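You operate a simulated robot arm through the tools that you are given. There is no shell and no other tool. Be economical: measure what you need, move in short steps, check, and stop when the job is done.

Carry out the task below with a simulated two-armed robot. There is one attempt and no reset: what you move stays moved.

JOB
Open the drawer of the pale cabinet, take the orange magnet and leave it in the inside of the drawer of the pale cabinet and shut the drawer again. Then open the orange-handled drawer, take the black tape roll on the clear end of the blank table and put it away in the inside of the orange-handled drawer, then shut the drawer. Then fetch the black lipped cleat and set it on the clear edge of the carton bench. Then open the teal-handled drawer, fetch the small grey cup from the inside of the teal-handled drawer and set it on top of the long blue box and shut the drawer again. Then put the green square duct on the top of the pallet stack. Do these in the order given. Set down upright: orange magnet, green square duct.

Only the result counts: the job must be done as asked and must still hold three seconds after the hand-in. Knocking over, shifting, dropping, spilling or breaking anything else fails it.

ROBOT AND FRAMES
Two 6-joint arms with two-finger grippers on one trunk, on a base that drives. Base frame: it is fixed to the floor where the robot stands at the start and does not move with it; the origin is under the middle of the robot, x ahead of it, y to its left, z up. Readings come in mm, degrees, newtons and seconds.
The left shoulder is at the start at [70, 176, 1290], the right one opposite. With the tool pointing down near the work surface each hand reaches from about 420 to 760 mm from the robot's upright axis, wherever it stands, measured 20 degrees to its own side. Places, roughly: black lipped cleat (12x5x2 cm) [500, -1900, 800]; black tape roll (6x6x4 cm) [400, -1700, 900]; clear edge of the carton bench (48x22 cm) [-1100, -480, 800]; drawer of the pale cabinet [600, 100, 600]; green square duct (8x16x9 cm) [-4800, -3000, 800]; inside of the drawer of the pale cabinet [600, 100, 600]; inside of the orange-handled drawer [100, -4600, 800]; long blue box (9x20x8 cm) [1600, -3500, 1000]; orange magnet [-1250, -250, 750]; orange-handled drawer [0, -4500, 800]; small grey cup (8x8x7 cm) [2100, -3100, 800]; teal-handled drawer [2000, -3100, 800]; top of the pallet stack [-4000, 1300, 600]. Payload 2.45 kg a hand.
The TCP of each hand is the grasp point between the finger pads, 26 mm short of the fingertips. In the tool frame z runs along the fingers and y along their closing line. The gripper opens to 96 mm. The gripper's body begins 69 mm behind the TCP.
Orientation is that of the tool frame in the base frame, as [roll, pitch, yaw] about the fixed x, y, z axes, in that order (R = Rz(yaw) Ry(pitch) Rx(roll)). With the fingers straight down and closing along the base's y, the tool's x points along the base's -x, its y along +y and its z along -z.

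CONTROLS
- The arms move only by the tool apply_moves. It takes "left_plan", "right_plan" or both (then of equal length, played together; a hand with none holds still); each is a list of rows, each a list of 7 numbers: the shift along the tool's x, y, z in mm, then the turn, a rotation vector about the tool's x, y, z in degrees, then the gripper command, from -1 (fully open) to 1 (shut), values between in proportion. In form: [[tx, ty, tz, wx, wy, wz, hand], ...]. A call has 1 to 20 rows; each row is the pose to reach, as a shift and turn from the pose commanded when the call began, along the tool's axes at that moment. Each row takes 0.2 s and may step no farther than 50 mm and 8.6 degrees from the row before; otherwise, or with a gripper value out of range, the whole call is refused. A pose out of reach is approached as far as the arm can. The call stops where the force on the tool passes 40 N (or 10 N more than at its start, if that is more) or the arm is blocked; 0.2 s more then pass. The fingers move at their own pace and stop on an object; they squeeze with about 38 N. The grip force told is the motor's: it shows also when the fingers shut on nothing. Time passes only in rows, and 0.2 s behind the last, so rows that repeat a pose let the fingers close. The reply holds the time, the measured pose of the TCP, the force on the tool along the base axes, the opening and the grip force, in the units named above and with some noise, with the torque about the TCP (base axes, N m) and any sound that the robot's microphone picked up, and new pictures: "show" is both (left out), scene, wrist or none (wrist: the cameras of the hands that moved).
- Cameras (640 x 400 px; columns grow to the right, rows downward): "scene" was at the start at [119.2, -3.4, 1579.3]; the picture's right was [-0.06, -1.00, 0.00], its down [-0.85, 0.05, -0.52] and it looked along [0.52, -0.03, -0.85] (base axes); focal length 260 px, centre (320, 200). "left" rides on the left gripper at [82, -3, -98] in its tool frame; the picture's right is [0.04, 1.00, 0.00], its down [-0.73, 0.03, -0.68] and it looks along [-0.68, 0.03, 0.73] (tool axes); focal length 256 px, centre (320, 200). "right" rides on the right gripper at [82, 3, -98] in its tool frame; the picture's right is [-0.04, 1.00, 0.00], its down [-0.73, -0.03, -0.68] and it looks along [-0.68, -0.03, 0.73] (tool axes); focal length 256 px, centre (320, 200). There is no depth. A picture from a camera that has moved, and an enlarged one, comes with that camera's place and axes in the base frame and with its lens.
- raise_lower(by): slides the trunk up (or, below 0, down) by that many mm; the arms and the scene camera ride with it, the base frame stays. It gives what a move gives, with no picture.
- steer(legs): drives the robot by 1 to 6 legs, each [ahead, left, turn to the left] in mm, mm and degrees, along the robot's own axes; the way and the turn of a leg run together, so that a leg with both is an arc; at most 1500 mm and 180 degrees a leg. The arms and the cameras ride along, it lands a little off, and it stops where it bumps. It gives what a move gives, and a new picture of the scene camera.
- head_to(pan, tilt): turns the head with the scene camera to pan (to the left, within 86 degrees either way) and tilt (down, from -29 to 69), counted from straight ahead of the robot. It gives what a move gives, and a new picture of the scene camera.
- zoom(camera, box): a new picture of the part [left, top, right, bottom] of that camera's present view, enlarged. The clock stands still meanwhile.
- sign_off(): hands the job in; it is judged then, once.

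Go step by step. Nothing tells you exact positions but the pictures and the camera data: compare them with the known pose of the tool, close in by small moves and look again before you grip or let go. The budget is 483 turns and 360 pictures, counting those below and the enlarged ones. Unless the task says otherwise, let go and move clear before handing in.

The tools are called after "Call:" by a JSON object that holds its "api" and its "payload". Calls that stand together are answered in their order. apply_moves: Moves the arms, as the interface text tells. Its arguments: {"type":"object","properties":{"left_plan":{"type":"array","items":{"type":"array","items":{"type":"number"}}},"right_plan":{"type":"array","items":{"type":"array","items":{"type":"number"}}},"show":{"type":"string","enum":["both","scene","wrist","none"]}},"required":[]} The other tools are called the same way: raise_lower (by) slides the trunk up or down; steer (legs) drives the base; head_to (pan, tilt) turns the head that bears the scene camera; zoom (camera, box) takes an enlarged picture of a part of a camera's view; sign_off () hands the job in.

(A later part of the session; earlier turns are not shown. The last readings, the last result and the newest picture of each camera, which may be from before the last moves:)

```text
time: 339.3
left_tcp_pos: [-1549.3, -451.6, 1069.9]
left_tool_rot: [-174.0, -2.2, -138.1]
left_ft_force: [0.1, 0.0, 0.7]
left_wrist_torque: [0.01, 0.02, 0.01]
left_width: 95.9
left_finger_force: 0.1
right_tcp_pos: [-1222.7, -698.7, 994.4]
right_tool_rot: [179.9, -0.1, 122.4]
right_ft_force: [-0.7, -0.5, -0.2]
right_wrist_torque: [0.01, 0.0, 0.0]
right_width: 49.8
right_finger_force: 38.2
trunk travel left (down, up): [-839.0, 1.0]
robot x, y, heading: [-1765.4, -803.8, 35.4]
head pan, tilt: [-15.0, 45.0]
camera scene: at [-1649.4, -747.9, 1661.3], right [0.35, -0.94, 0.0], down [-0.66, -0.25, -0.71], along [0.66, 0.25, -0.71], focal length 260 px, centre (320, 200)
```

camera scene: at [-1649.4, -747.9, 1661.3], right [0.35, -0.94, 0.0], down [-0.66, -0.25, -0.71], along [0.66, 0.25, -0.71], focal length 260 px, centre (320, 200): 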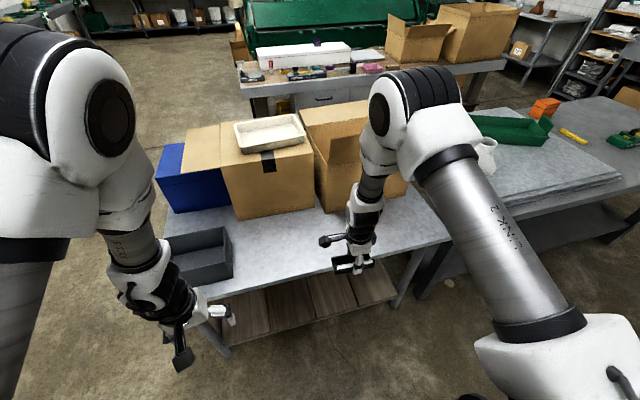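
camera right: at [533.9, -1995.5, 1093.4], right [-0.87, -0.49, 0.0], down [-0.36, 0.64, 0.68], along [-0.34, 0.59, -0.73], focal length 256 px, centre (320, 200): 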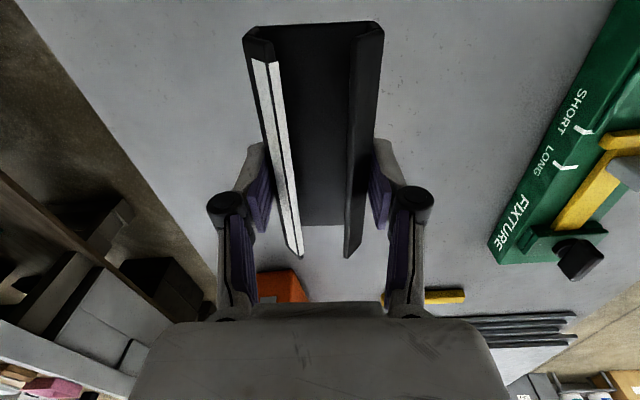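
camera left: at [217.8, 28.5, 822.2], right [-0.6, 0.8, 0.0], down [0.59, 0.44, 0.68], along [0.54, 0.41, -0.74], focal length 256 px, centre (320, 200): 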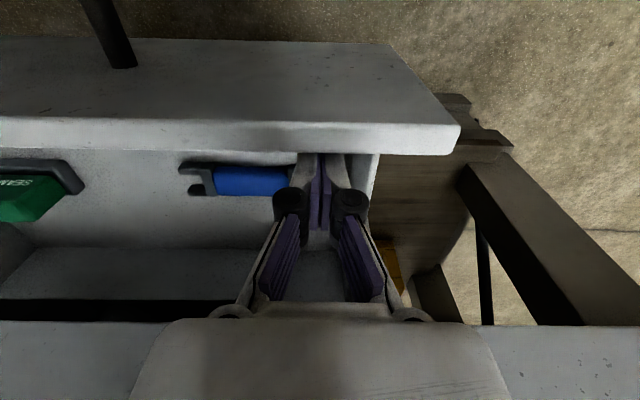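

Bench edge lies ahead. Moving forward 210 and left 85 so the cleat is over the clear strip.

Call:
{"api": "steer", "payload": {"legs": [[210, 85, 0]]}}

Call:
{"api": "zoom", "payload": {"camera": "right", "box": [0, 0, 640, 400]}}

```text
time: 341.0
left_tcp_pos: [-1431.5, -261.8, 1070.7]
left_tool_rot: [-174.0, -2.1, -138.1]
left_ft_force: [0.2, 0.2, -0.1]
left_wrist_torque: [0.06, 0.02, 0.01]
left_width: 96.1
left_finger_force: 0.0
right_tcp_pos: [-1105.7, -510.0, 994.4]
right_tool_rot: [179.9, 0.0, 122.4]
right_ft_force: [0.1, 0.7, -0.2]
right_wrist_torque: [-0.01, -0.03, 0.03]
right_width: 49.7
right_finger_force: 37.8
trunk travel left (down, up): [-839.0, 1.0]
robot x, y, heading: [-1646.8, -612.4, 35.3]
head pan, tilt: [-15.0, 45.0]
camera scene: at [-1531.6, -559.0, 1661.5], right [0.35, -0.94, 0.0], down [-0.66, -0.24, -0.71], along [0.66, 0.25, -0.71], focal length 260 px, centre (320, 200)
```

scene: 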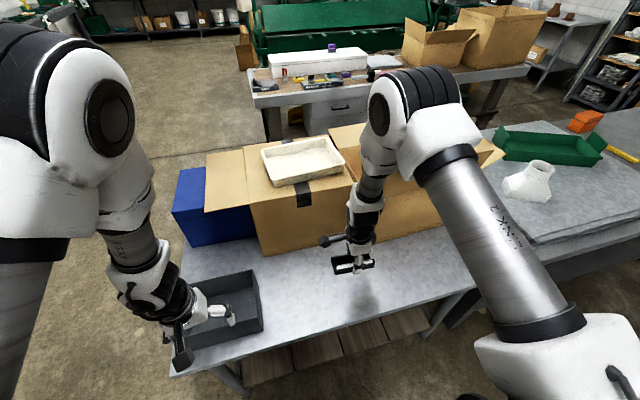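

```text
1.00 times, centred on (320, 200) of right (not enlarged: the box is as wide or as high as the picture)
camera zoom: at [-1145.2, -438.4, 1093.3], right [0.87, 0.5, 0.0], down [0.37, -0.64, 0.68], along [0.34, -0.59, -0.74], focal length 256 px, centre (320, 200)
```

zoom: 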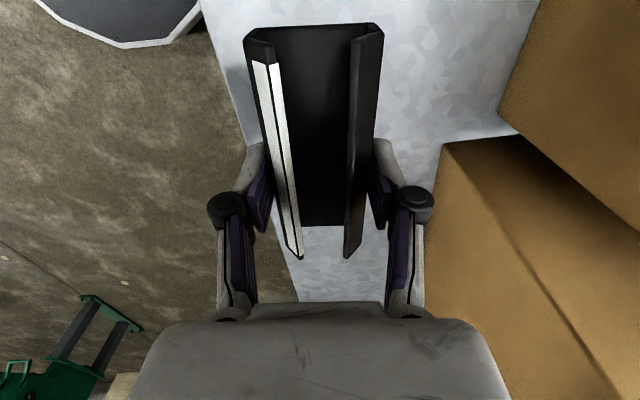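

The cleat hovers over the clear strip, ~104 mm from the edge. Lowering by arm, then trunk.

Call:
{"api": "apply_moves", "payload": {"right_plan": [[0, 0, 40, 0, 0, 0, 1], [0, 0, 80, 0, 0, 0, 1], [0, 0, 115, 0, 0, 0, 1]], "show": "none"}}

Call:
{"api": "raise_lower", "payload": {"by": -40}}

Call:
{"api": "apply_moves", "payload": {"right_plan": [[0, 0, 3, 0, 0, 0, 1], [0, 0, 6, 0, 0, 0, 1], [0, 0, 9, 0, 0, 0, 1], [0, 0, 12, 0, 0, 0, 1], [0, 0, 15, 0, 0, 0, 1], [0, 0, 18, 0, 0, 0, 1]], "show": "wrist"}}

```text
time: 341.8
left_tcp_pos: [-1429.6, -258.9, 1070.3]
left_tool_rot: [-173.9, -2.3, -138.1]
left_ft_force: [-0.2, 0.0, 0.6]
left_wrist_torque: [0.01, -0.03, -0.03]
left_width: 96.2
left_finger_force: 0.0
right_tcp_pos: [-1099.4, -507.5, 877.0]
right_tool_rot: [-180.0, -0.1, 122.3]
right_ft_force: [0.2, -0.4, -1.0]
right_wrist_torque: [0.0, 0.02, -0.02]
right_width: 49.6
right_finger_force: 37.5
trunk travel left (down, up): [-839.0, 1.0]
robot x, y, heading: [-1647.3, -613.9, 35.1]
head pan, tilt: [-15.0, 45.0]
```

```text
time: 342.6
left_tcp_pos: [-1431.0, -260.0, 1030.0]
left_tool_rot: [-174.0, -2.2, -138.1]
left_ft_force: [-0.6, -0.1, 0.8]
left_wrist_torque: [0.05, -0.04, -0.03]
left_width: 96.0
left_finger_force: 0.0
right_tcp_pos: [-1100.7, -509.0, 838.3]
right_tool_rot: [179.9, -0.1, 122.4]
right_ft_force: [0.3, 0.1, -0.5]
right_wrist_torque: [0.0, -0.01, 0.0]
right_width: 49.7
right_finger_force: 37.6
trunk travel left (down, up): [-799.0, 41.0]
robot x, y, heading: [-1647.3, -617.4, 35.2]
head pan, tilt: [-15.0, 45.0]
```

```text
time: 343.9
left_tcp_pos: [-1433.2, -260.5, 1031.3]
left_tool_rot: [-173.9, -2.0, -138.1]
left_ft_force: [0.1, -0.7, 0.4]
left_wrist_torque: [-0.02, 0.03, 0.01]
left_width: 96.1
left_finger_force: 0.0
right_tcp_pos: [-1101.9, -507.7, 825.9]
right_tool_rot: [179.5, -0.1, 122.4]
right_ft_force: [-7.7, -5.4, 30.5]
right_wrist_torque: [-0.12, 0.47, 0.08]
right_width: 49.4
right_finger_force: 37.9
trunk travel left (down, up): [-799.0, 41.0]
robot x, y, heading: [-1645.3, -616.1, 35.3]
head pan, tilt: [-15.0, 45.0]
stopped in row 6 (right hand): the force on the tool passed its limit at 45 N (the readings are from after the stop); the commanded pose is now the measured one
camera right: at [-1142.7, -437.8, 924.3], right [0.87, 0.5, 0.01], down [0.36, -0.64, 0.68], along [0.34, -0.58, -0.73], focal length 256 px, centre (320, 200)
```

right: 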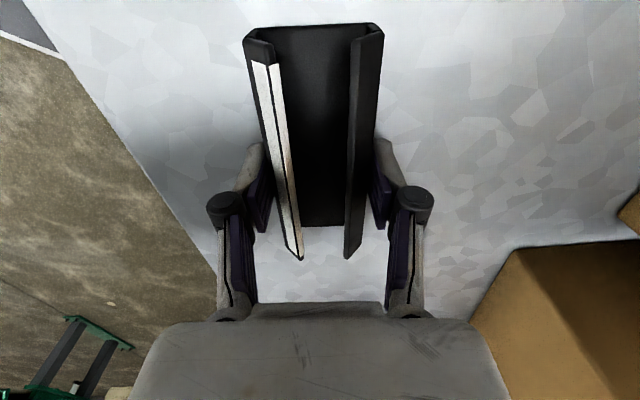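

Contact with the bench. Releasing and lifting.

Call:
{"api": "apply_moves", "payload": {"right_plan": [[0, 0, -1, 0, 0, 0, -0.2], [0, 0, -1, 0, 0, 0, -0.5], [0, 0, -1, 0, 0, 0, -0.5], [0, 0, -30, 0, 0, 0, -0.5], [0, 0, -70, 0, 0, 0, -0.5], [0, 0, -110, 0, 0, 0, -0.5]], "show": "both"}}

```text
time: 345.3
left_tcp_pos: [-1431.5, -260.1, 1031.3]
left_tool_rot: [-173.9, -2.2, -138.1]
left_ft_force: [-0.2, 0.0, -0.3]
left_wrist_torque: [0.03, -0.01, 0.0]
left_width: 95.9
left_finger_force: 0.1
right_tcp_pos: [-1097.4, -508.2, 931.3]
right_tool_rot: [179.7, -0.1, 122.4]
right_ft_force: [-1.3, 0.0, 0.1]
right_wrist_torque: [0.03, -0.05, -0.03]
right_width: 72.0
right_finger_force: 0.0
trunk travel left (down, up): [-799.0, 41.0]
robot x, y, heading: [-1646.6, -615.4, 35.0]
head pan, tilt: [-15.0, 45.0]
camera scene: at [-1531.2, -557.2, 1621.3], right [0.35, -0.94, 0.0], down [-0.66, -0.24, -0.71], along [0.66, 0.24, -0.71], focal length 260 px, centre (320, 200)
camera right: at [-1138.7, -437.6, 1029.5], right [0.87, 0.5, 0.01], down [0.37, -0.64, 0.68], along [0.34, -0.58, -0.74], focal length 256 px, centre (320, 200)
```

scene: 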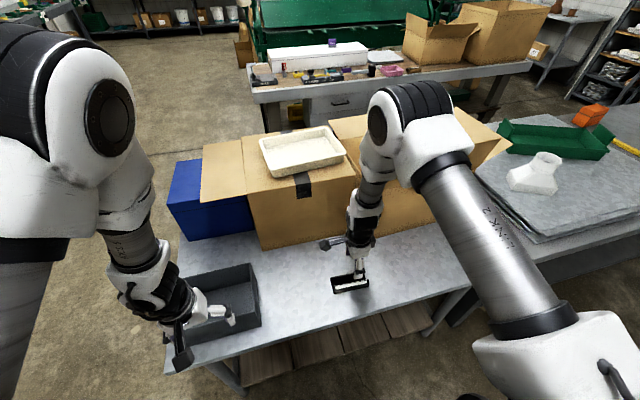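
right: 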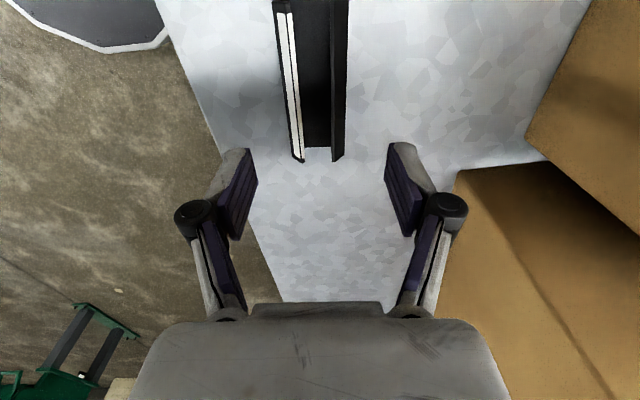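

Cleat is in place. Next: teal drawer. Backing off and driving back around to the shelf wall.

Call:
{"api": "raise_lower", "payload": {"by": 39}}

Call:
{"api": "steer", "payload": {"legs": [[-260, 0, 0], [0, -1500, 0], [0, -1480, 0]]}}

Call:
{"api": "head_to", "payload": {"pan": -60, "tilt": 30}}

```text
time: 346.2
left_tcp_pos: [-1430.0, -259.1, 1069.9]
left_tool_rot: [-174.0, -2.2, -138.2]
left_ft_force: [-0.1, -0.3, 0.3]
left_wrist_torque: [-0.02, 0.01, -0.02]
left_width: 96.2
left_finger_force: 0.0
right_tcp_pos: [-1096.6, -507.4, 970.3]
right_tool_rot: [179.6, -0.1, 122.4]
right_ft_force: [0.3, 0.0, 0.5]
right_wrist_torque: [0.0, 0.0, -0.02]
right_width: 71.8
right_finger_force: 0.0
trunk travel left (down, up): [-838.0, 2.0]
robot x, y, heading: [-1646.8, -610.8, 35.4]
head pan, tilt: [-15.0, 45.0]
```

```text
time: 361.9
left_tcp_pos: [57.2, -2817.2, 1068.7]
left_tool_rot: [-174.1, -2.2, -137.2]
left_ft_force: [-0.9, 0.2, 0.0]
left_wrist_torque: [0.01, 0.03, 0.03]
left_width: 96.0
left_finger_force: 0.1
right_tcp_pos: [396.0, -3060.6, 969.1]
right_tool_rot: [179.7, -0.1, 123.4]
right_ft_force: [0.0, 0.0, 0.4]
right_wrist_torque: [0.0, 0.01, -0.03]
right_width: 72.1
right_finger_force: 0.1
trunk travel left (down, up): [-838.0, 2.0]
robot x, y, heading: [-150.5, -3173.9, 36.1]
head pan, tilt: [-15.0, 45.0]
camera scene: at [-36.7, -3115.7, 1660.3], right [0.36, -0.93, 0.0], down [-0.66, -0.26, -0.71], along [0.66, 0.26, -0.71], focal length 260 px, centre (320, 200)
```

scene: 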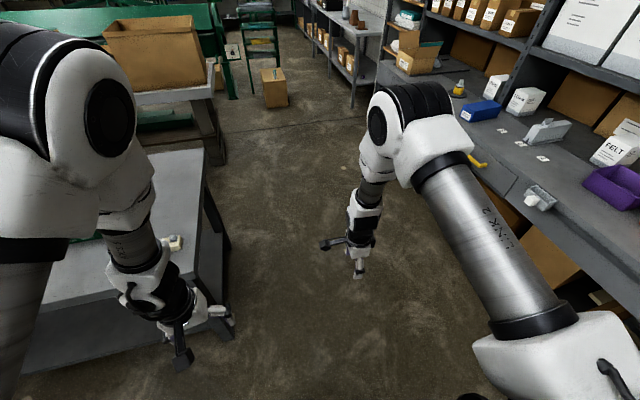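

```text
time: 363.0
left_tcp_pos: [58.5, -2817.1, 1068.2]
left_tool_rot: [-174.0, -2.2, -137.2]
left_ft_force: [0.5, 0.5, 0.3]
left_wrist_torque: [0.0, -0.03, 0.0]
left_width: 95.9
left_finger_force: 0.0
right_tcp_pos: [396.0, -3060.4, 968.4]
right_tool_rot: [179.7, 0.0, 123.3]
right_ft_force: [0.1, -0.2, -0.6]
right_wrist_torque: [-0.01, -0.01, -0.04]
right_width: 72.0
right_finger_force: 0.1
trunk travel left (down, up): [-838.0, 2.0]
robot x, y, heading: [-154.8, -3172.4, 36.4]
head pan, tilt: [-60.0, 30.0]
camera scene: at [-29.5, -3181.8, 1682.9], right [-0.4, -0.92, 0.0], down [-0.46, 0.2, -0.87], along [0.79, -0.35, -0.5], focal length 260 px, centre (320, 200)
```

scene: 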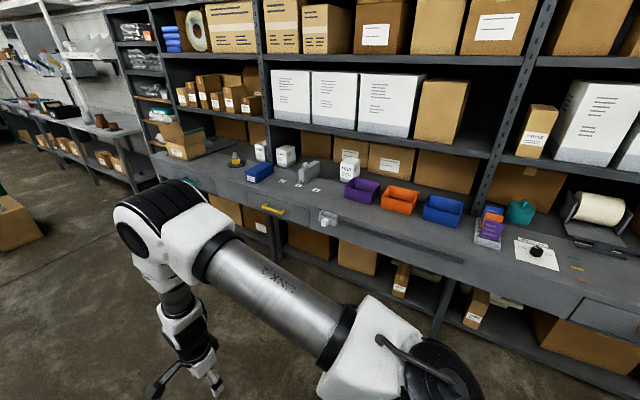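

The long blue box sits on the shelf bench near the teal drawer. Turning to face the shelf and moving left along it.

Call:
{"api": "steer", "payload": {"legs": [[0, -150, 0], [0, 0, -88], [0, 1000, 0], [0, 1000, 0]]}}

Call:
{"api": "head_to", "payload": {"pan": -10, "tilt": 40}}

```text
time: 377.9
left_tcp_pos: [1905.4, -2243.2, 1069.2]
left_tool_rot: [-174.0, -2.2, 135.1]
left_ft_force: [0.4, -0.3, 0.0]
left_wrist_torque: [0.02, 0.04, 0.04]
left_width: 96.0
left_finger_force: 0.1
right_tcp_pos: [1678.3, -2590.8, 968.9]
right_tool_rot: [179.6, -0.1, 35.5]
right_ft_force: [0.3, -0.5, 0.3]
right_wrist_torque: [0.01, -0.04, 0.01]
right_width: 71.8
right_finger_force: 0.1
trunk travel left (down, up): [-838.0, 2.0]
robot x, y, heading: [1543.2, -2043.2, -51.5]
head pan, tilt: [-60.0, 30.0]
camera scene: at [1538.2, -2168.5, 1682.9], right [-0.93, 0.37, 0.0], down [0.18, 0.47, -0.87], along [-0.32, -0.81, -0.5], focal length 260 px, centre (320, 200)
```

scene: 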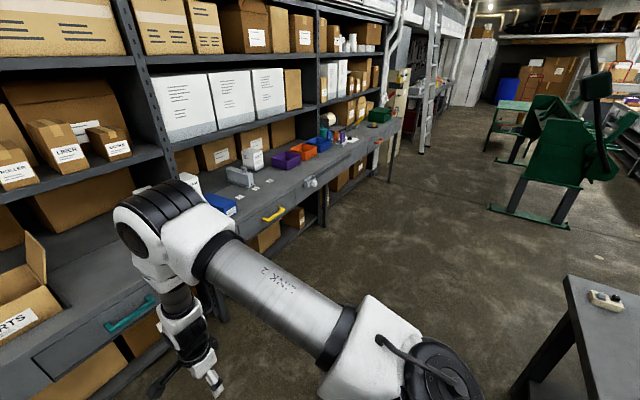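

```text
time: 379.0
left_tcp_pos: [1905.1, -2242.5, 1068.6]
left_tool_rot: [-174.0, -2.1, 135.1]
left_ft_force: [0.2, -0.5, -0.8]
left_wrist_torque: [0.04, -0.01, 0.01]
left_width: 95.9
left_finger_force: 0.0
right_tcp_pos: [1678.0, -2589.8, 969.6]
right_tool_rot: [179.7, -0.1, 35.6]
right_ft_force: [-0.5, 0.2, 0.3]
right_wrist_torque: [-0.01, -0.01, -0.03]
right_width: 71.7
right_finger_force: 0.1
trunk travel left (down, up): [-838.0, 2.0]
robot x, y, heading: [1542.3, -2048.7, -51.4]
head pan, tilt: [-10.0, 40.0]
camera scene: at [1612.2, -2158.8, 1667.5], right [-0.88, -0.48, 0.0], down [-0.31, 0.57, -0.77], along [0.36, -0.67, -0.64], focal length 260 px, centre (320, 200)
```

scene: 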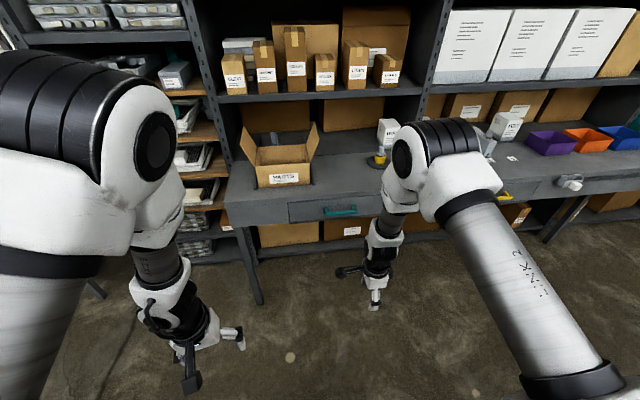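

Teal handle ≈ [1960, -3015]. Aligning, approaching, lowering and turning the hand horizontal.

Call:
{"api": "steer", "payload": {"legs": [[0, 0, -3.5], [400, 0, 0]]}}

Call:
{"api": "raise_lower", "payload": {"by": -125}}

Call:
{"api": "apply_moves", "payload": {"right_plan": [[0, 0, 0, -8.2, 0, 0, -1], [0, 0, 0, -16.4, 0, 0, -1], [0, 0, 0, -24.6, 0, 0, -1], [0, 0, 0, -32.8, 0, 0, -1], [0, 0, 0, -41, 0, 0, -1], [0, 0, 0, -49.2, 0, 0, -1], [0, 0, 0, -57.4, 0, 0, -1], [0, 0, 0, -65.6, 0, 0, -1], [0, 0, 0, -73.8, 0, 0, -1], [0, 0, 0, -82, 0, 0, -1], [0, 0, 0, -90, 0, 0, -1]], "show": "both"}}

```text
time: 381.9
left_tcp_pos: [2121.2, -2585.6, 1069.8]
left_tool_rot: [-173.9, -2.3, 131.9]
left_ft_force: [-0.1, 0.0, 0.7]
left_wrist_torque: [-0.05, 0.01, 0.01]
left_width: 96.0
left_finger_force: 0.0
right_tcp_pos: [1874.3, -2918.5, 970.0]
right_tool_rot: [179.6, -0.1, 32.4]
right_ft_force: [-0.3, 0.2, 0.7]
right_wrist_torque: [-0.01, 0.02, -0.02]
right_width: 72.2
right_finger_force: 0.1
trunk travel left (down, up): [-838.0, 2.0]
robot x, y, heading: [1767.7, -2370.7, -54.7]
head pan, tilt: [-10.0, 40.0]
camera scene: at [1832.1, -2484.6, 1667.7], right [-0.9, -0.43, 0.0], down [-0.27, 0.58, -0.77], along [0.33, -0.69, -0.64], focal length 260 px, centre (320, 200)
```

scene: 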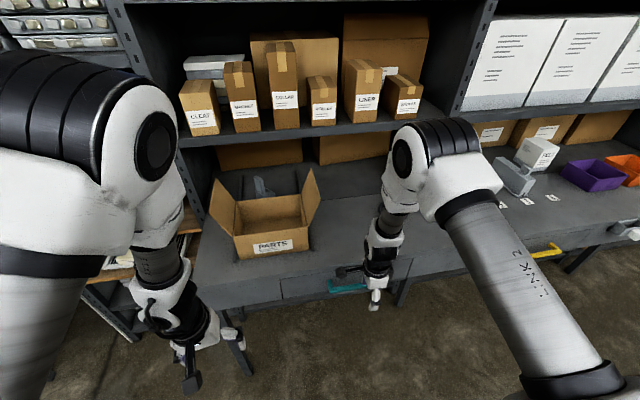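

```text
time: 383.5
left_tcp_pos: [2122.5, -2586.3, 944.2]
left_tool_rot: [-174.0, -2.2, 131.9]
left_ft_force: [-0.4, -0.4, 0.3]
left_wrist_torque: [0.0, 0.02, 0.01]
left_width: 95.9
left_finger_force: 0.1
right_tcp_pos: [1875.0, -2919.8, 844.7]
right_tool_rot: [179.7, -0.1, 32.3]
right_ft_force: [0.8, 0.3, 0.6]
right_wrist_torque: [-0.02, 0.0, 0.0]
right_width: 72.3
right_finger_force: 0.1
trunk travel left (down, up): [-713.0, 127.0]
robot x, y, heading: [1769.6, -2367.5, -54.7]
head pan, tilt: [-10.0, 40.0]
```

```text
time: 385.9
left_tcp_pos: [2121.7, -2587.0, 944.6]
left_tool_rot: [-174.0, -2.3, 131.8]
left_ft_force: [1.7, 0.1, 0.2]
left_wrist_torque: [0.02, -0.03, 0.0]
left_width: 96.2
left_finger_force: 0.1
right_tcp_pos: [1890.2, -2936.7, 838.6]
right_tool_rot: [89.8, -0.1, 32.3]
right_ft_force: [-0.7, -0.1, -0.1]
right_wrist_torque: [-0.03, 0.0, -0.02]
right_width: 95.8
right_finger_force: 0.1
right hand out of reach, approached as far as the arm can: row 11
trunk travel left (down, up): [-713.0, 127.0]
robot x, y, heading: [1767.4, -2367.7, -54.6]
head pan, tilt: [-10.0, 40.0]
camera scene: at [1833.7, -2486.8, 1542.5], right [-0.9, -0.43, 0.0], down [-0.27, 0.58, -0.77], along [0.33, -0.69, -0.64], focal length 260 px, centre (320, 200)
camera right: at [1907.6, -2810.2, 841.3], right [-0.04, -0.02, 1.0], down [-0.98, 0.18, -0.03], along [-0.18, -0.98, -0.03], focal length 256 px, centre (320, 200)
```

scene: 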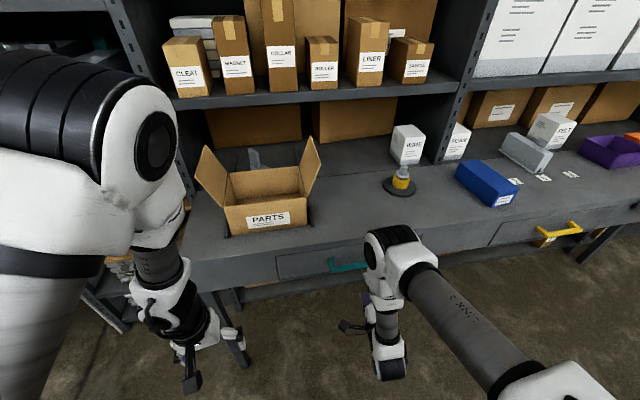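
right: 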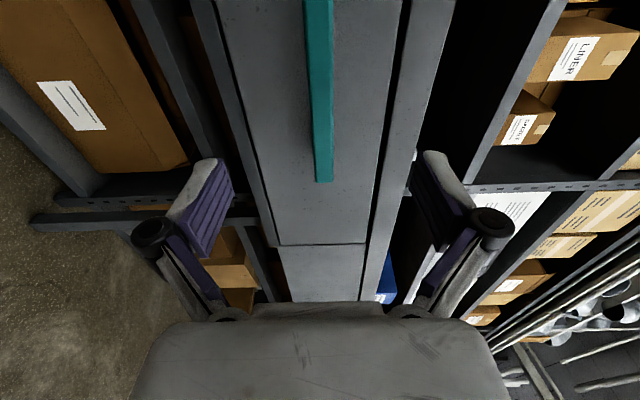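

Handle ahead, centred vertically. Straightening 2.7° and advancing 80 mm.

Call:
{"api": "apply_moves", "payload": {"right_plan": [[0, 1, 25, 0, 1, 0, -1], [0, 2, 50, 0, 2, 0, -1], [0, 2, 80, 0, 2.7, 0, -1]], "show": "wrist"}}

```text
time: 386.7
left_tcp_pos: [2122.1, -2586.4, 944.8]
left_tool_rot: [-174.0, -2.1, 131.8]
left_ft_force: [0.3, 0.3, 0.0]
left_wrist_torque: [0.0, 0.0, 0.01]
left_width: 96.1
left_finger_force: 0.1
right_tcp_pos: [1932.6, -3005.0, 841.4]
right_tool_rot: [89.7, 0.0, 35.1]
right_ft_force: [-0.5, -0.1, 0.1]
right_wrist_torque: [-0.01, -0.01, 0.02]
right_width: 95.9
right_finger_force: 0.1
trunk travel left (down, up): [-713.0, 127.0]
robot x, y, heading: [1767.9, -2367.9, -54.7]
head pan, tilt: [-10.0, 40.0]
camera right: at [1944.7, -2877.2, 844.5], right [-0.04, -0.02, 1.0], down [-0.99, 0.13, -0.04], along [-0.13, -0.99, -0.02], focal length 256 px, centre (320, 200)
```

right: 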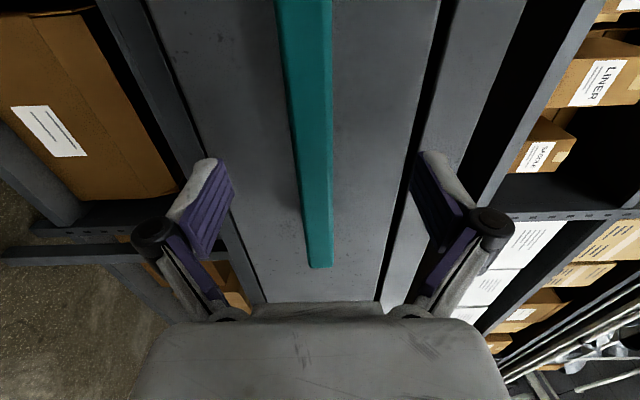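

Call:
{"api": "apply_moves", "payload": {"right_plan": [[0, -2, 18, 0, 0, 0, -1], [0, -2, 18, 0, 0, 0, 0], [0, -2, 18, 0, 0, 0, 1], [0, -2, 18, 0, 0, 0, 1], [0, -2, 18, 0, 0, 0, 1]], "show": "wrist"}}

```text
time: 387.5
left_tcp_pos: [2119.0, -2583.6, 945.7]
left_tool_rot: [-173.9, -2.0, 131.8]
left_ft_force: [-0.6, -0.5, 0.6]
left_wrist_torque: [-0.01, 0.01, -0.01]
left_width: 96.2
left_finger_force: 0.1
right_tcp_pos: [1939.6, -3012.8, 839.4]
right_tool_rot: [89.9, 0.0, 35.0]
right_ft_force: [-10.6, 10.8, 6.3]
right_wrist_torque: [-0.19, 0.25, 1.02]
right_width: 14.1
right_finger_force: 40.0
trunk travel left (down, up): [-713.0, 127.0]
robot x, y, heading: [1769.8, -2367.6, -54.6]
head pan, tilt: [-10.0, 40.0]
stopped in row 4 (right hand): the force on the tool passed its limit at 51 N (the readings are from after the stop); the commanded pose is now the measured one
camera right: at [1950.1, -2885.1, 843.1], right [-0.03, -0.02, 1.0], down [-0.99, 0.13, -0.03], along [-0.13, -0.99, -0.03], focal length 256 px, centre (320, 200)
```

right: 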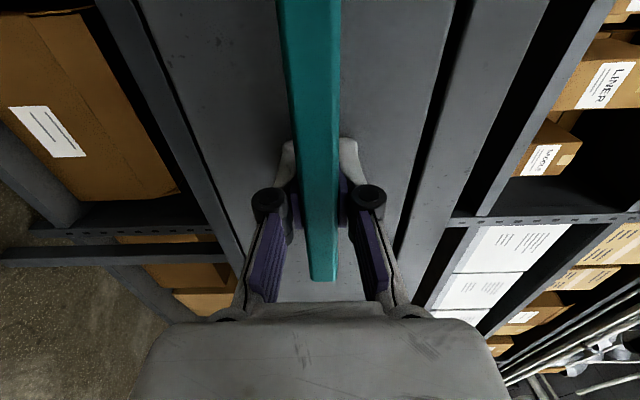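

Gripped. Pulling the drawer out with the base.

Call:
{"api": "steer", "payload": {"legs": [[-100, 0, 0]]}}

Call:
{"api": "steer", "payload": {"legs": [[-110, 0, 0]]}}

Call:
{"api": "zoom", "payload": {"camera": "scene", "box": [230, 130, 480, 290]}}

```text
time: 388.7
left_tcp_pos: [2060.1, -2500.2, 945.3]
left_tool_rot: [-173.9, -2.0, 131.7]
left_ft_force: [0.3, 0.1, 0.3]
left_wrist_torque: [-0.03, -0.01, 0.03]
left_width: 95.9
left_finger_force: 0.0
right_tcp_pos: [1880.0, -2930.2, 840.2]
right_tool_rot: [89.9, 0.0, 34.8]
right_ft_force: [-3.0, -3.3, 15.7]
right_wrist_torque: [-0.41, 0.37, 0.22]
right_width: 13.8
right_finger_force: 40.4
trunk travel left (down, up): [-713.0, 127.0]
robot x, y, heading: [1708.2, -2283.5, -54.8]
head pan, tilt: [-10.0, 40.0]
camera scene: at [1771.4, -2398.3, 1543.0], right [-0.91, -0.42, 0.0], down [-0.27, 0.58, -0.77], along [0.33, -0.7, -0.64], focal length 260 px, centre (320, 200)
```

scene: 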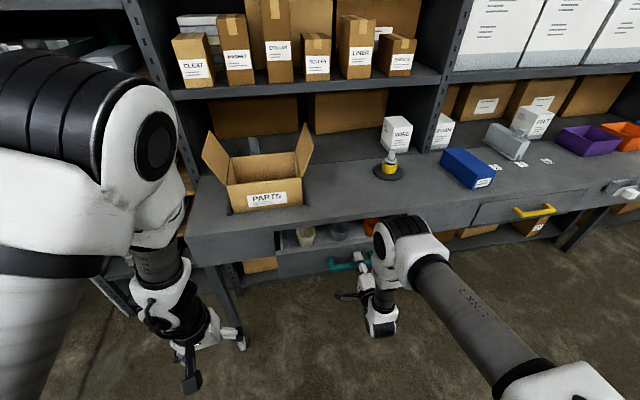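

```text
time: 389.9
left_tcp_pos: [1998.1, -2413.6, 944.6]
left_tool_rot: [-174.0, -2.1, 131.7]
left_ft_force: [-0.2, -0.5, 0.5]
left_wrist_torque: [0.01, -0.02, -0.01]
left_width: 95.9
left_finger_force: 0.0
right_tcp_pos: [1816.8, -2843.3, 840.3]
right_tool_rot: [89.9, 0.0, 34.7]
right_ft_force: [-8.5, -6.8, 14.4]
right_wrist_torque: [-0.43, 0.45, -0.1]
right_width: 14.1
right_finger_force: 40.0
trunk travel left (down, up): [-713.0, 127.0]
robot x, y, heading: [1645.7, -2195.9, -54.7]
head pan, tilt: [-10.0, 40.0]
camera scene: at [1708.9, -2311.5, 1543.0], right [-0.91, -0.42, 0.0], down [-0.27, 0.58, -0.77], along [0.33, -0.69, -0.64], focal length 260 px, centre (320, 200)
```

scene: 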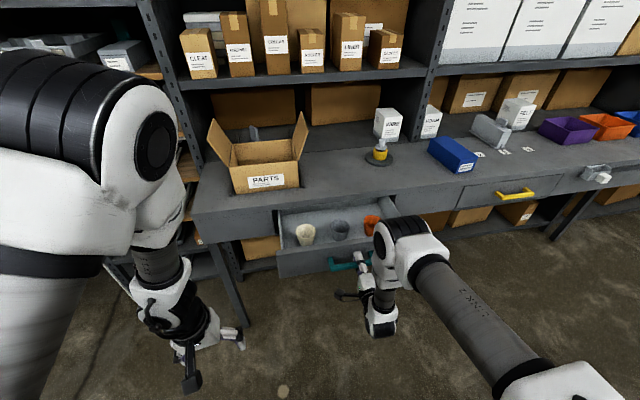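

```text
2.50 times, centred on (355, 210) of scene
camera zoom: at [1708.9, -2311.5, 1543.0], right [-0.91, -0.42, 0.0], down [-0.27, 0.58, -0.77], along [0.33, -0.69, -0.64], focal length 649 px, centre (232, 175)
```

zoom: 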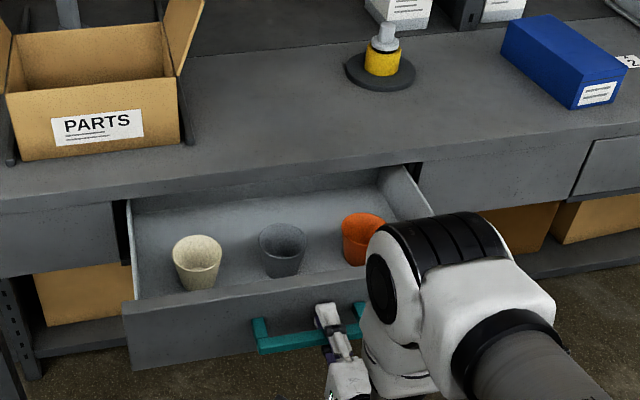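

The grey cup is the middle of three. Releasing the handle, backing off, and turning the hand down again.

Call:
{"api": "apply_moves", "payload": {"right_plan": [[0, 0, 0, 0, 0, 0, 0], [0, 0, 0, 0, 0, 0, -1], [0, 0, 0, 0, 0, 0, -1]], "show": "none"}}

Call:
{"api": "steer", "payload": {"legs": [[-120, 0, 0]]}}

Call:
{"api": "raise_lower", "payload": {"by": 126}}

Call:
{"api": "apply_moves", "payload": {"right_plan": [[0, 0, 0, 8.2, 0, 0, -1], [0, 0, 0, 16.4, 0, 0, -1], [0, 0, 0, 24.6, 0, 0, -1], [0, 0, 0, 32.8, 0, 0, -1], [0, 0, 0, 41, 0, 0, -1], [0, 0, 0, 49.2, 0, 0, -1], [0, 0, 0, 57.4, 0, 0, -1], [0, 0, 0, 65.6, 0, 0, -1], [0, 0, 0, 73.8, 0, 0, -1], [0, 0, 0, 82, 0, 0, -1], [0, 0, 0, 90, 0, 0, -1]], "show": "both"}}

```text
time: 390.7
left_tcp_pos: [2000.6, -2415.5, 944.5]
left_tool_rot: [-174.0, -2.2, 131.6]
left_ft_force: [-0.3, 0.0, 0.0]
left_wrist_torque: [-0.01, -0.03, 0.03]
left_width: 95.7
left_finger_force: 0.0
right_tcp_pos: [1818.4, -2844.7, 838.5]
right_tool_rot: [90.0, 0.0, 34.8]
right_ft_force: [0.1, 0.0, -0.3]
right_wrist_torque: [-0.02, -0.01, 0.0]
right_width: 96.2
right_finger_force: 0.0
trunk travel left (down, up): [-713.0, 127.0]
robot x, y, heading: [1645.6, -2193.8, -55.1]
head pan, tilt: [-10.0, 40.0]
```

```text
time: 391.9
left_tcp_pos: [1934.3, -2319.3, 943.8]
left_tool_rot: [-174.0, -2.2, 131.6]
left_ft_force: [0.5, 0.8, 0.1]
left_wrist_torque: [-0.01, 0.03, 0.01]
left_width: 96.0
left_finger_force: 0.2
right_tcp_pos: [1751.7, -2748.7, 838.4]
right_tool_rot: [90.0, 0.0, 34.8]
right_ft_force: [-0.2, 0.3, -0.2]
right_wrist_torque: [0.01, -0.01, 0.01]
right_width: 96.0
right_finger_force: 0.1
trunk travel left (down, up): [-713.0, 127.0]
robot x, y, heading: [1578.0, -2099.5, -54.9]
head pan, tilt: [-10.0, 40.0]
camera scene: at [1644.6, -2218.3, 1542.4], right [-0.91, -0.42, 0.0], down [-0.27, 0.58, -0.77], along [0.32, -0.69, -0.64], focal length 260 px, centre (320, 200)
```

scene: 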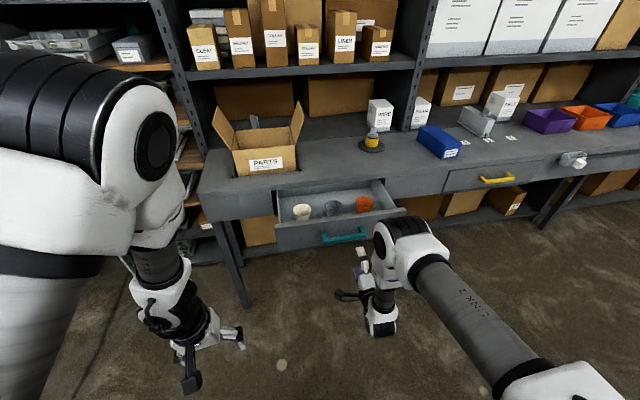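

```text
time: 393.4
left_tcp_pos: [1933.8, -2319.3, 1071.1]
left_tool_rot: [-174.1, -2.2, 131.7]
left_ft_force: [-1.2, -0.4, -0.3]
left_wrist_torque: [-0.01, -0.02, -0.02]
left_width: 96.0
left_finger_force: 0.1
right_tcp_pos: [1750.0, -2749.6, 963.8]
right_tool_rot: [90.0, 0.0, 34.8]
right_ft_force: [-0.1, 0.4, -0.3]
right_wrist_torque: [0.02, -0.02, -0.02]
right_width: 96.0
right_finger_force: 0.0
trunk travel left (down, up): [-839.0, 1.0]
robot x, y, heading: [1581.3, -2100.5, -54.6]
head pan, tilt: [-10.0, 40.0]
```

```text
time: 395.8
left_tcp_pos: [1933.2, -2320.6, 1069.7]
left_tool_rot: [-174.0, -2.2, 131.6]
left_ft_force: [-0.2, 0.9, 0.6]
left_wrist_torque: [-0.02, 0.0, -0.02]
left_width: 95.9
left_finger_force: 0.0
right_tcp_pos: [1752.9, -2749.6, 964.6]
right_tool_rot: [179.9, 0.0, 34.8]
right_ft_force: [-0.1, 0.2, -0.1]
right_wrist_torque: [0.0, 0.0, 0.0]
right_width: 96.2
right_finger_force: 0.1
trunk travel left (down, up): [-839.0, 1.0]
robot x, y, heading: [1579.4, -2099.2, -54.7]
head pan, tilt: [-10.0, 40.0]
camera scene: at [1644.8, -2218.8, 1668.5], right [-0.91, -0.42, 0.0], down [-0.27, 0.58, -0.77], along [0.32, -0.69, -0.64], focal length 260 px, centre (320, 200)
camera right: at [1821.6, -2705.5, 1062.6], right [0.54, -0.84, 0.0], down [-0.62, -0.39, 0.68], along [-0.57, -0.36, -0.73], focal length 256 px, centre (320, 200)
```

scene: 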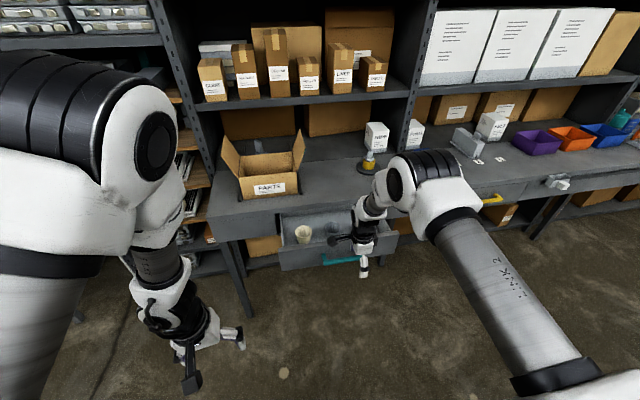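
right: 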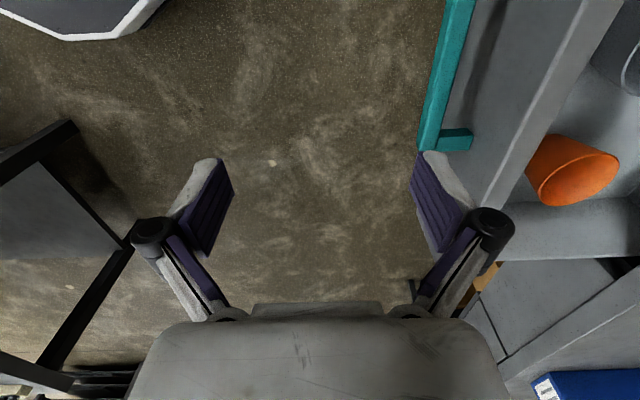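

Driving forward to bring the hand over the drawer.

Call:
{"api": "steer", "payload": {"legs": [[240, 25, 0]]}}

Call:
{"api": "zoom", "payload": {"camera": "right", "box": [0, 0, 640, 400]}}

```text
time: 397.6
left_tcp_pos: [2090.8, -2495.1, 1070.9]
left_tool_rot: [-174.0, -2.2, 132.2]
left_ft_force: [-0.2, 0.2, -0.6]
left_wrist_torque: [0.0, -0.02, -0.03]
left_width: 95.8
left_finger_force: 0.1
right_tcp_pos: [1914.1, -2925.3, 965.0]
right_tool_rot: [179.8, -0.1, 35.3]
right_ft_force: [-0.2, 0.4, 0.0]
right_wrist_torque: [0.0, -0.02, -0.02]
right_width: 95.9
right_finger_force: 0.0
trunk travel left (down, up): [-839.0, 1.0]
robot x, y, heading: [1737.2, -2281.4, -54.7]
head pan, tilt: [-10.0, 40.0]
camera scene: at [1801.6, -2395.3, 1668.8], right [-0.9, -0.43, 0.0], down [-0.28, 0.58, -0.77], along [0.33, -0.69, -0.64], focal length 260 px, centre (320, 200)
```

scene: 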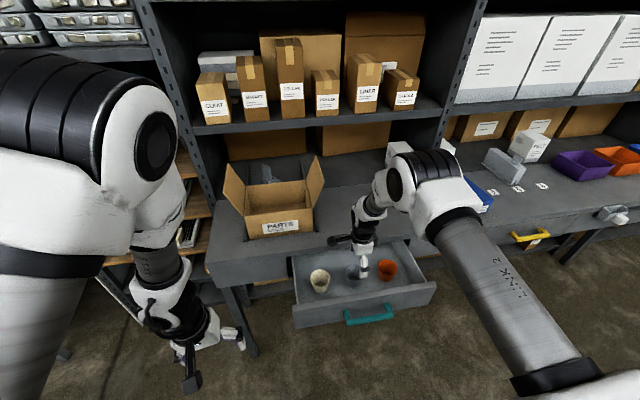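

```text
1.00 times, centred on (320, 200) of right (not enlarged: the box is as wide or as high as the picture)
camera zoom: at [1982.9, -2881.3, 1063.8], right [0.54, -0.84, 0.0], down [-0.62, -0.4, 0.68], along [-0.57, -0.37, -0.73], focal length 256 px, centre (320, 200)
```

zoom: 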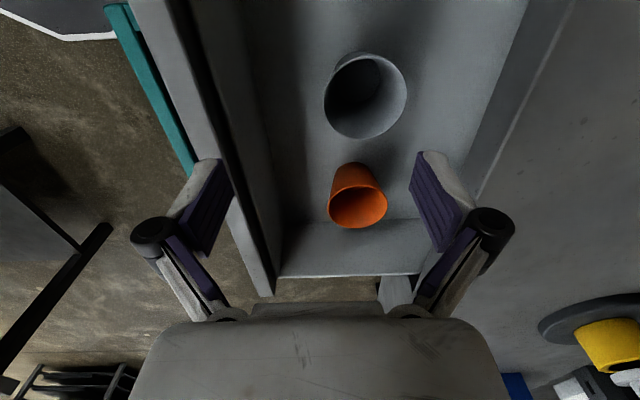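

Grey cup at ≈[1931, -2974]. Closing in over it.

Call:
{"api": "steer", "payload": {"legs": [[48, 0, 0]]}}

Call:
{"api": "apply_moves", "payload": {"right_plan": [[-8, 0, 25, 0, 0, 0, -1], [-15, 0, 55, 0, 0, 0, -1]], "show": "wrist"}}

```text
time: 398.5
left_tcp_pos: [2115.8, -2530.4, 1072.6]
left_tool_rot: [-173.9, -1.9, 132.0]
left_ft_force: [-0.4, -0.2, 1.2]
left_wrist_torque: [-0.06, -0.03, -0.01]
left_width: 96.1
left_finger_force: 0.0
right_tcp_pos: [1939.1, -2961.3, 969.7]
right_tool_rot: [179.6, 0.0, 35.2]
right_ft_force: [0.2, 0.9, 0.5]
right_wrist_torque: [-0.06, -0.04, 0.04]
right_width: 95.9
right_finger_force: 0.1
trunk travel left (down, up): [-839.0, 1.0]
robot x, y, heading: [1766.4, -2317.7, -54.6]
head pan, tilt: [-10.0, 40.0]
camera scene: at [1824.4, -2427.1, 1669.6], right [-0.9, -0.43, 0.0], down [-0.27, 0.58, -0.77], along [0.33, -0.7, -0.64], focal length 260 px, centre (320, 200)
```

scene: 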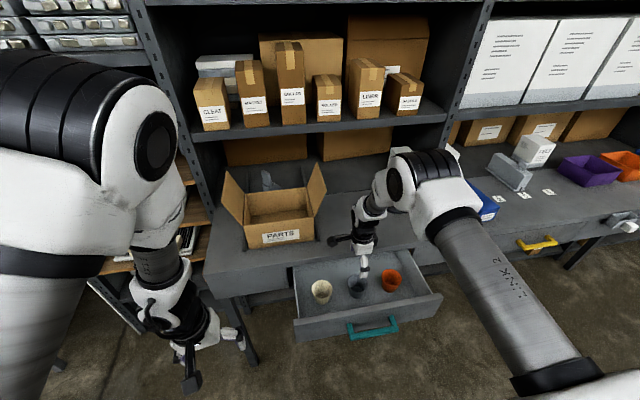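

```text
time: 399.1
left_tcp_pos: [2118.1, -2533.9, 1072.8]
left_tool_rot: [-174.0, -2.1, 132.1]
left_ft_force: [0.4, -0.5, 0.1]
left_wrist_torque: [-0.01, 0.0, 0.0]
left_width: 95.9
left_finger_force: 0.0
right_tcp_pos: [1925.1, -2974.1, 909.4]
right_tool_rot: [179.9, -0.1, 35.1]
right_ft_force: [-2.1, 6.4, 6.3]
right_wrist_torque: [-0.43, -0.26, 0.19]
right_width: 95.9
right_finger_force: 0.1
trunk travel left (down, up): [-839.0, 1.0]
robot x, y, heading: [1768.6, -2316.5, -54.7]
head pan, tilt: [-10.0, 40.0]
camera right: at [1993.9, -2929.8, 1007.8], right [0.54, -0.84, 0.0], down [-0.62, -0.4, 0.68], along [-0.57, -0.37, -0.73], focal length 256 px, centre (320, 200)
```

right: 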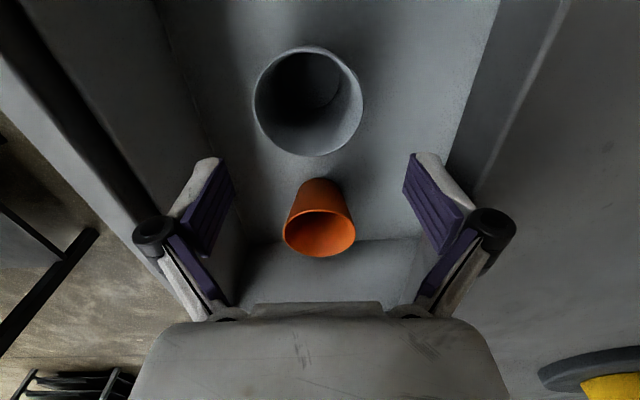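

A finger brushed the bench edge; shifting 12 mm toward the drawer front and 12 mm along, with slightly narrower opening.

Call:
{"api": "apply_moves", "payload": {"right_plan": [[0, -8, -10, 0, 0, 0, -0.9], [12, -13, -10, 0, 0, 0, -0.9], [12, -13, 0, 0, 0, 0, -0.9]], "show": "wrist"}}

```text
time: 399.9
left_tcp_pos: [2120.9, -2536.8, 1069.3]
left_tool_rot: [-173.9, -2.3, 131.9]
left_ft_force: [-0.2, 0.0, -0.6]
left_wrist_torque: [0.0, -0.03, -0.02]
left_width: 96.1
left_finger_force: 0.0
right_tcp_pos: [1931.3, -2959.0, 909.6]
right_tool_rot: [179.9, -0.1, 35.1]
right_ft_force: [-0.5, 0.3, -0.2]
right_wrist_torque: [-0.03, 0.01, -0.05]
right_width: 91.4
right_finger_force: 0.0
trunk travel left (down, up): [-839.0, 1.0]
robot x, y, heading: [1763.5, -2318.0, -54.5]
head pan, tilt: [-10.0, 40.0]
camera right: at [2000.8, -2914.1, 1007.4], right [0.54, -0.84, 0.0], down [-0.62, -0.4, 0.68], along [-0.57, -0.37, -0.73], focal length 256 px, centre (320, 200)
```

right: 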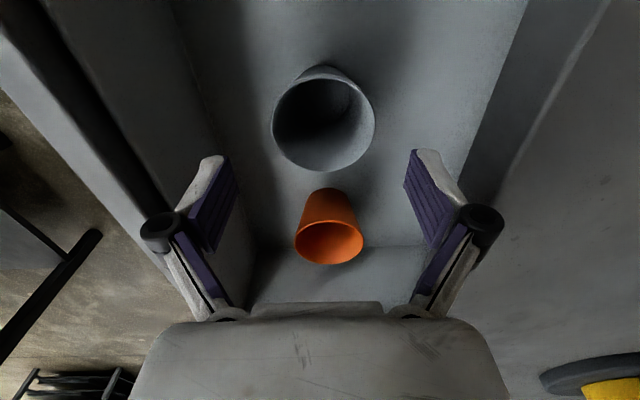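

Centred. Lowering 80 mm with the trunk and re-checking.

Call:
{"api": "raise_lower", "payload": {"by": -75}}

Call:
{"api": "zoom", "payload": {"camera": "right", "box": [100, 40, 540, 315]}}

```text
time: 401.0
left_tcp_pos: [2119.9, -2534.8, 995.2]
left_tool_rot: [-174.0, -2.2, 132.1]
left_ft_force: [0.4, -0.2, 0.3]
left_wrist_torque: [0.03, -0.01, 0.0]
left_width: 95.8
left_finger_force: 0.1
right_tcp_pos: [1931.6, -2958.4, 835.7]
right_tool_rot: [180.0, 0.0, 35.3]
right_ft_force: [-0.1, -0.5, 0.0]
right_wrist_torque: [0.01, -0.01, 0.0]
right_width: 91.3
right_finger_force: 0.1
trunk travel left (down, up): [-764.0, 76.0]
robot x, y, heading: [1760.5, -2319.7, -54.3]
head pan, tilt: [-10.0, 40.0]
```

```text
1.45 times, centred on (320, 178) of right
camera zoom: at [2000.6, -2913.2, 933.1], right [0.54, -0.84, 0.0], down [-0.62, -0.4, 0.68], along [-0.57, -0.37, -0.73], focal length 372 px, centre (320, 233)
```

zoom: 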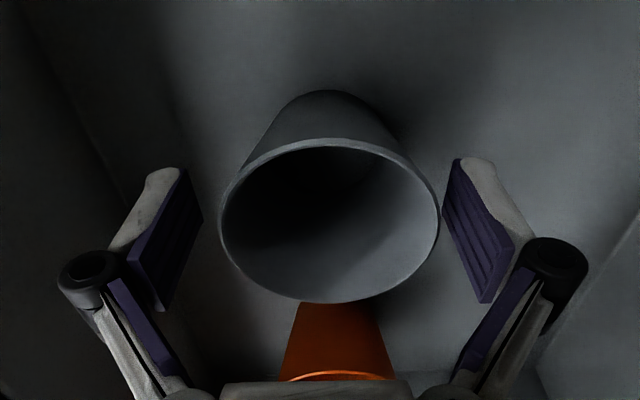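

Lowering 12 mm more and closing on the cup.

Call:
{"api": "raise_lower", "payload": {"by": -12}}

Call:
{"api": "apply_moves", "payload": {"right_plan": [[0, 3, 0, 0, 0, 0, -0.7], [0, 3, 0, 0, 0, 0, -0.4], [0, 3, 0, 0, 0, 0, 0], [0, 3, 0, 0, 0, 0, 1], [0, 3, 0, 0, 0, 0, 1]], "show": "wrist"}}

```text
time: 401.6
left_tcp_pos: [2119.4, -2535.7, 982.1]
left_tool_rot: [-174.0, -2.2, 132.0]
left_ft_force: [0.5, -0.3, 0.0]
left_wrist_torque: [0.0, 0.0, -0.01]
left_width: 95.9
left_finger_force: 0.1
right_tcp_pos: [1931.9, -2958.1, 823.3]
right_tool_rot: [180.0, 0.0, 35.2]
right_ft_force: [-0.4, 0.6, -0.8]
right_wrist_torque: [-0.01, -0.03, -0.02]
right_width: 91.4
right_finger_force: 0.0
trunk travel left (down, up): [-752.0, 88.0]
robot x, y, heading: [1762.9, -2319.1, -54.5]
head pan, tilt: [-10.0, 40.0]
```

```text
time: 402.8
left_tcp_pos: [2118.9, -2535.4, 982.8]
left_tool_rot: [-173.9, -2.2, 132.0]
left_ft_force: [-0.4, -0.3, 0.3]
left_wrist_torque: [-0.02, -0.01, 0.02]
left_width: 96.0
left_finger_force: 0.0
right_tcp_pos: [1933.2, -2959.5, 823.3]
right_tool_rot: [-179.9, 0.0, 35.3]
right_ft_force: [0.0, 0.0, -0.3]
right_wrist_torque: [-0.01, 0.01, 0.03]
right_width: 72.3
right_finger_force: 38.4
trunk travel left (down, up): [-752.0, 88.0]
robot x, y, heading: [1763.0, -2315.9, -54.8]
head pan, tilt: [-10.0, 40.0]
camera right: at [2002.3, -2915.1, 920.7], right [0.54, -0.84, 0.0], down [-0.62, -0.4, 0.68], along [-0.57, -0.37, -0.73], focal length 256 px, centre (320, 200)
```

right: 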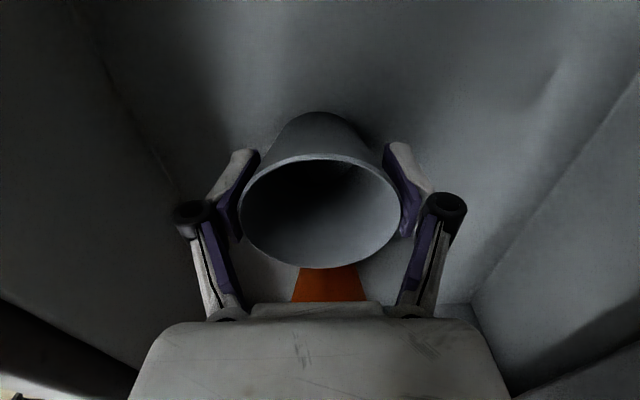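

Cup held (72 mm). Lifting out.

Call:
{"api": "raise_lower", "payload": {"by": 88}}

Call:
{"api": "apply_moves", "payload": {"right_plan": [[0, 0, -35, 0, 0, 0, 1], [0, 0, -70, 0, 0, 0, 1], [0, 0, -105, 0, 0, 0, 1], [0, 0, -140, 0, 0, 0, 1], [0, 0, -170, 0, 0, 0, 1]], "show": "both"}}

```text
time: 404.1
left_tcp_pos: [2118.6, -2535.5, 1071.5]
left_tool_rot: [-174.0, -2.1, 132.0]
left_ft_force: [0.4, 0.2, 0.2]
left_wrist_torque: [0.01, 0.03, 0.03]
left_width: 96.2
left_finger_force: 0.1
right_tcp_pos: [1934.2, -2959.1, 910.8]
right_tool_rot: [-179.9, 0.0, 35.1]
right_ft_force: [1.3, 0.4, -0.8]
right_wrist_torque: [-0.01, -0.02, 0.01]
right_width: 71.9
right_finger_force: 38.1
trunk travel left (down, up): [-840.0, 0.0]
robot x, y, heading: [1761.7, -2317.3, -54.8]
head pan, tilt: [-10.0, 40.0]
```

```text
time: 405.3
left_tcp_pos: [2119.9, -2534.9, 1072.5]
left_tool_rot: [-174.0, -2.2, 132.1]
left_ft_force: [-0.9, 0.2, 0.7]
left_wrist_torque: [-0.01, 0.02, 0.04]
left_width: 96.0
left_finger_force: 0.1
right_tcp_pos: [1933.0, -2956.6, 1082.1]
right_tool_rot: [180.0, 0.0, 35.2]
right_ft_force: [-0.3, 0.1, -1.3]
right_wrist_torque: [-0.03, 0.02, 0.03]
right_width: 71.5
right_finger_force: 38.0
trunk travel left (down, up): [-840.0, 0.0]
robot x, y, heading: [1757.6, -2322.2, -54.6]
head pan, tilt: [-10.0, 40.0]
camera scene: at [1829.7, -2434.2, 1669.5], right [-0.9, -0.43, 0.0], down [-0.28, 0.58, -0.77], along [0.33, -0.69, -0.64], focal length 260 px, centre (320, 200)
camera right: at [2002.6, -2912.3, 1179.6], right [0.54, -0.84, 0.0], down [-0.62, -0.4, 0.68], along [-0.57, -0.37, -0.73], focal length 256 px, centre (320, 200)
```

scene: 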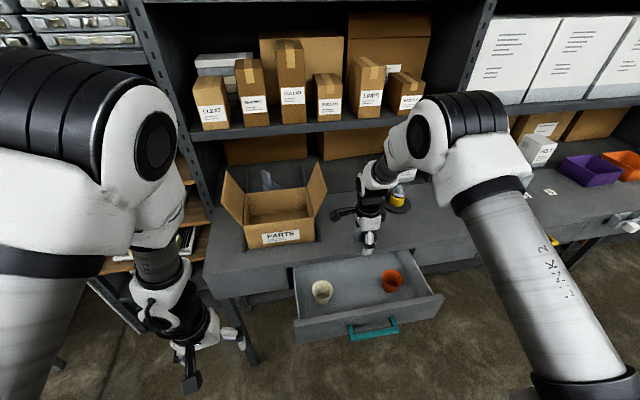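
right: 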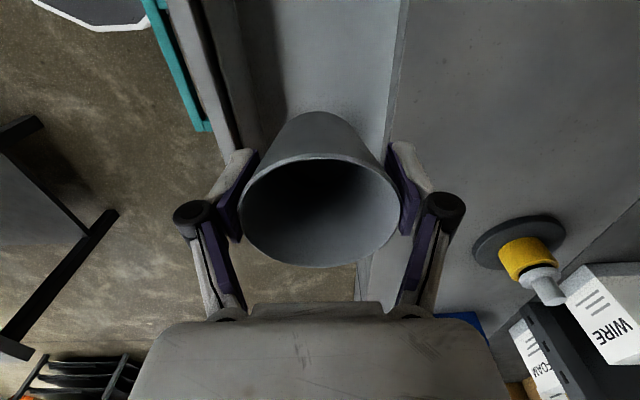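

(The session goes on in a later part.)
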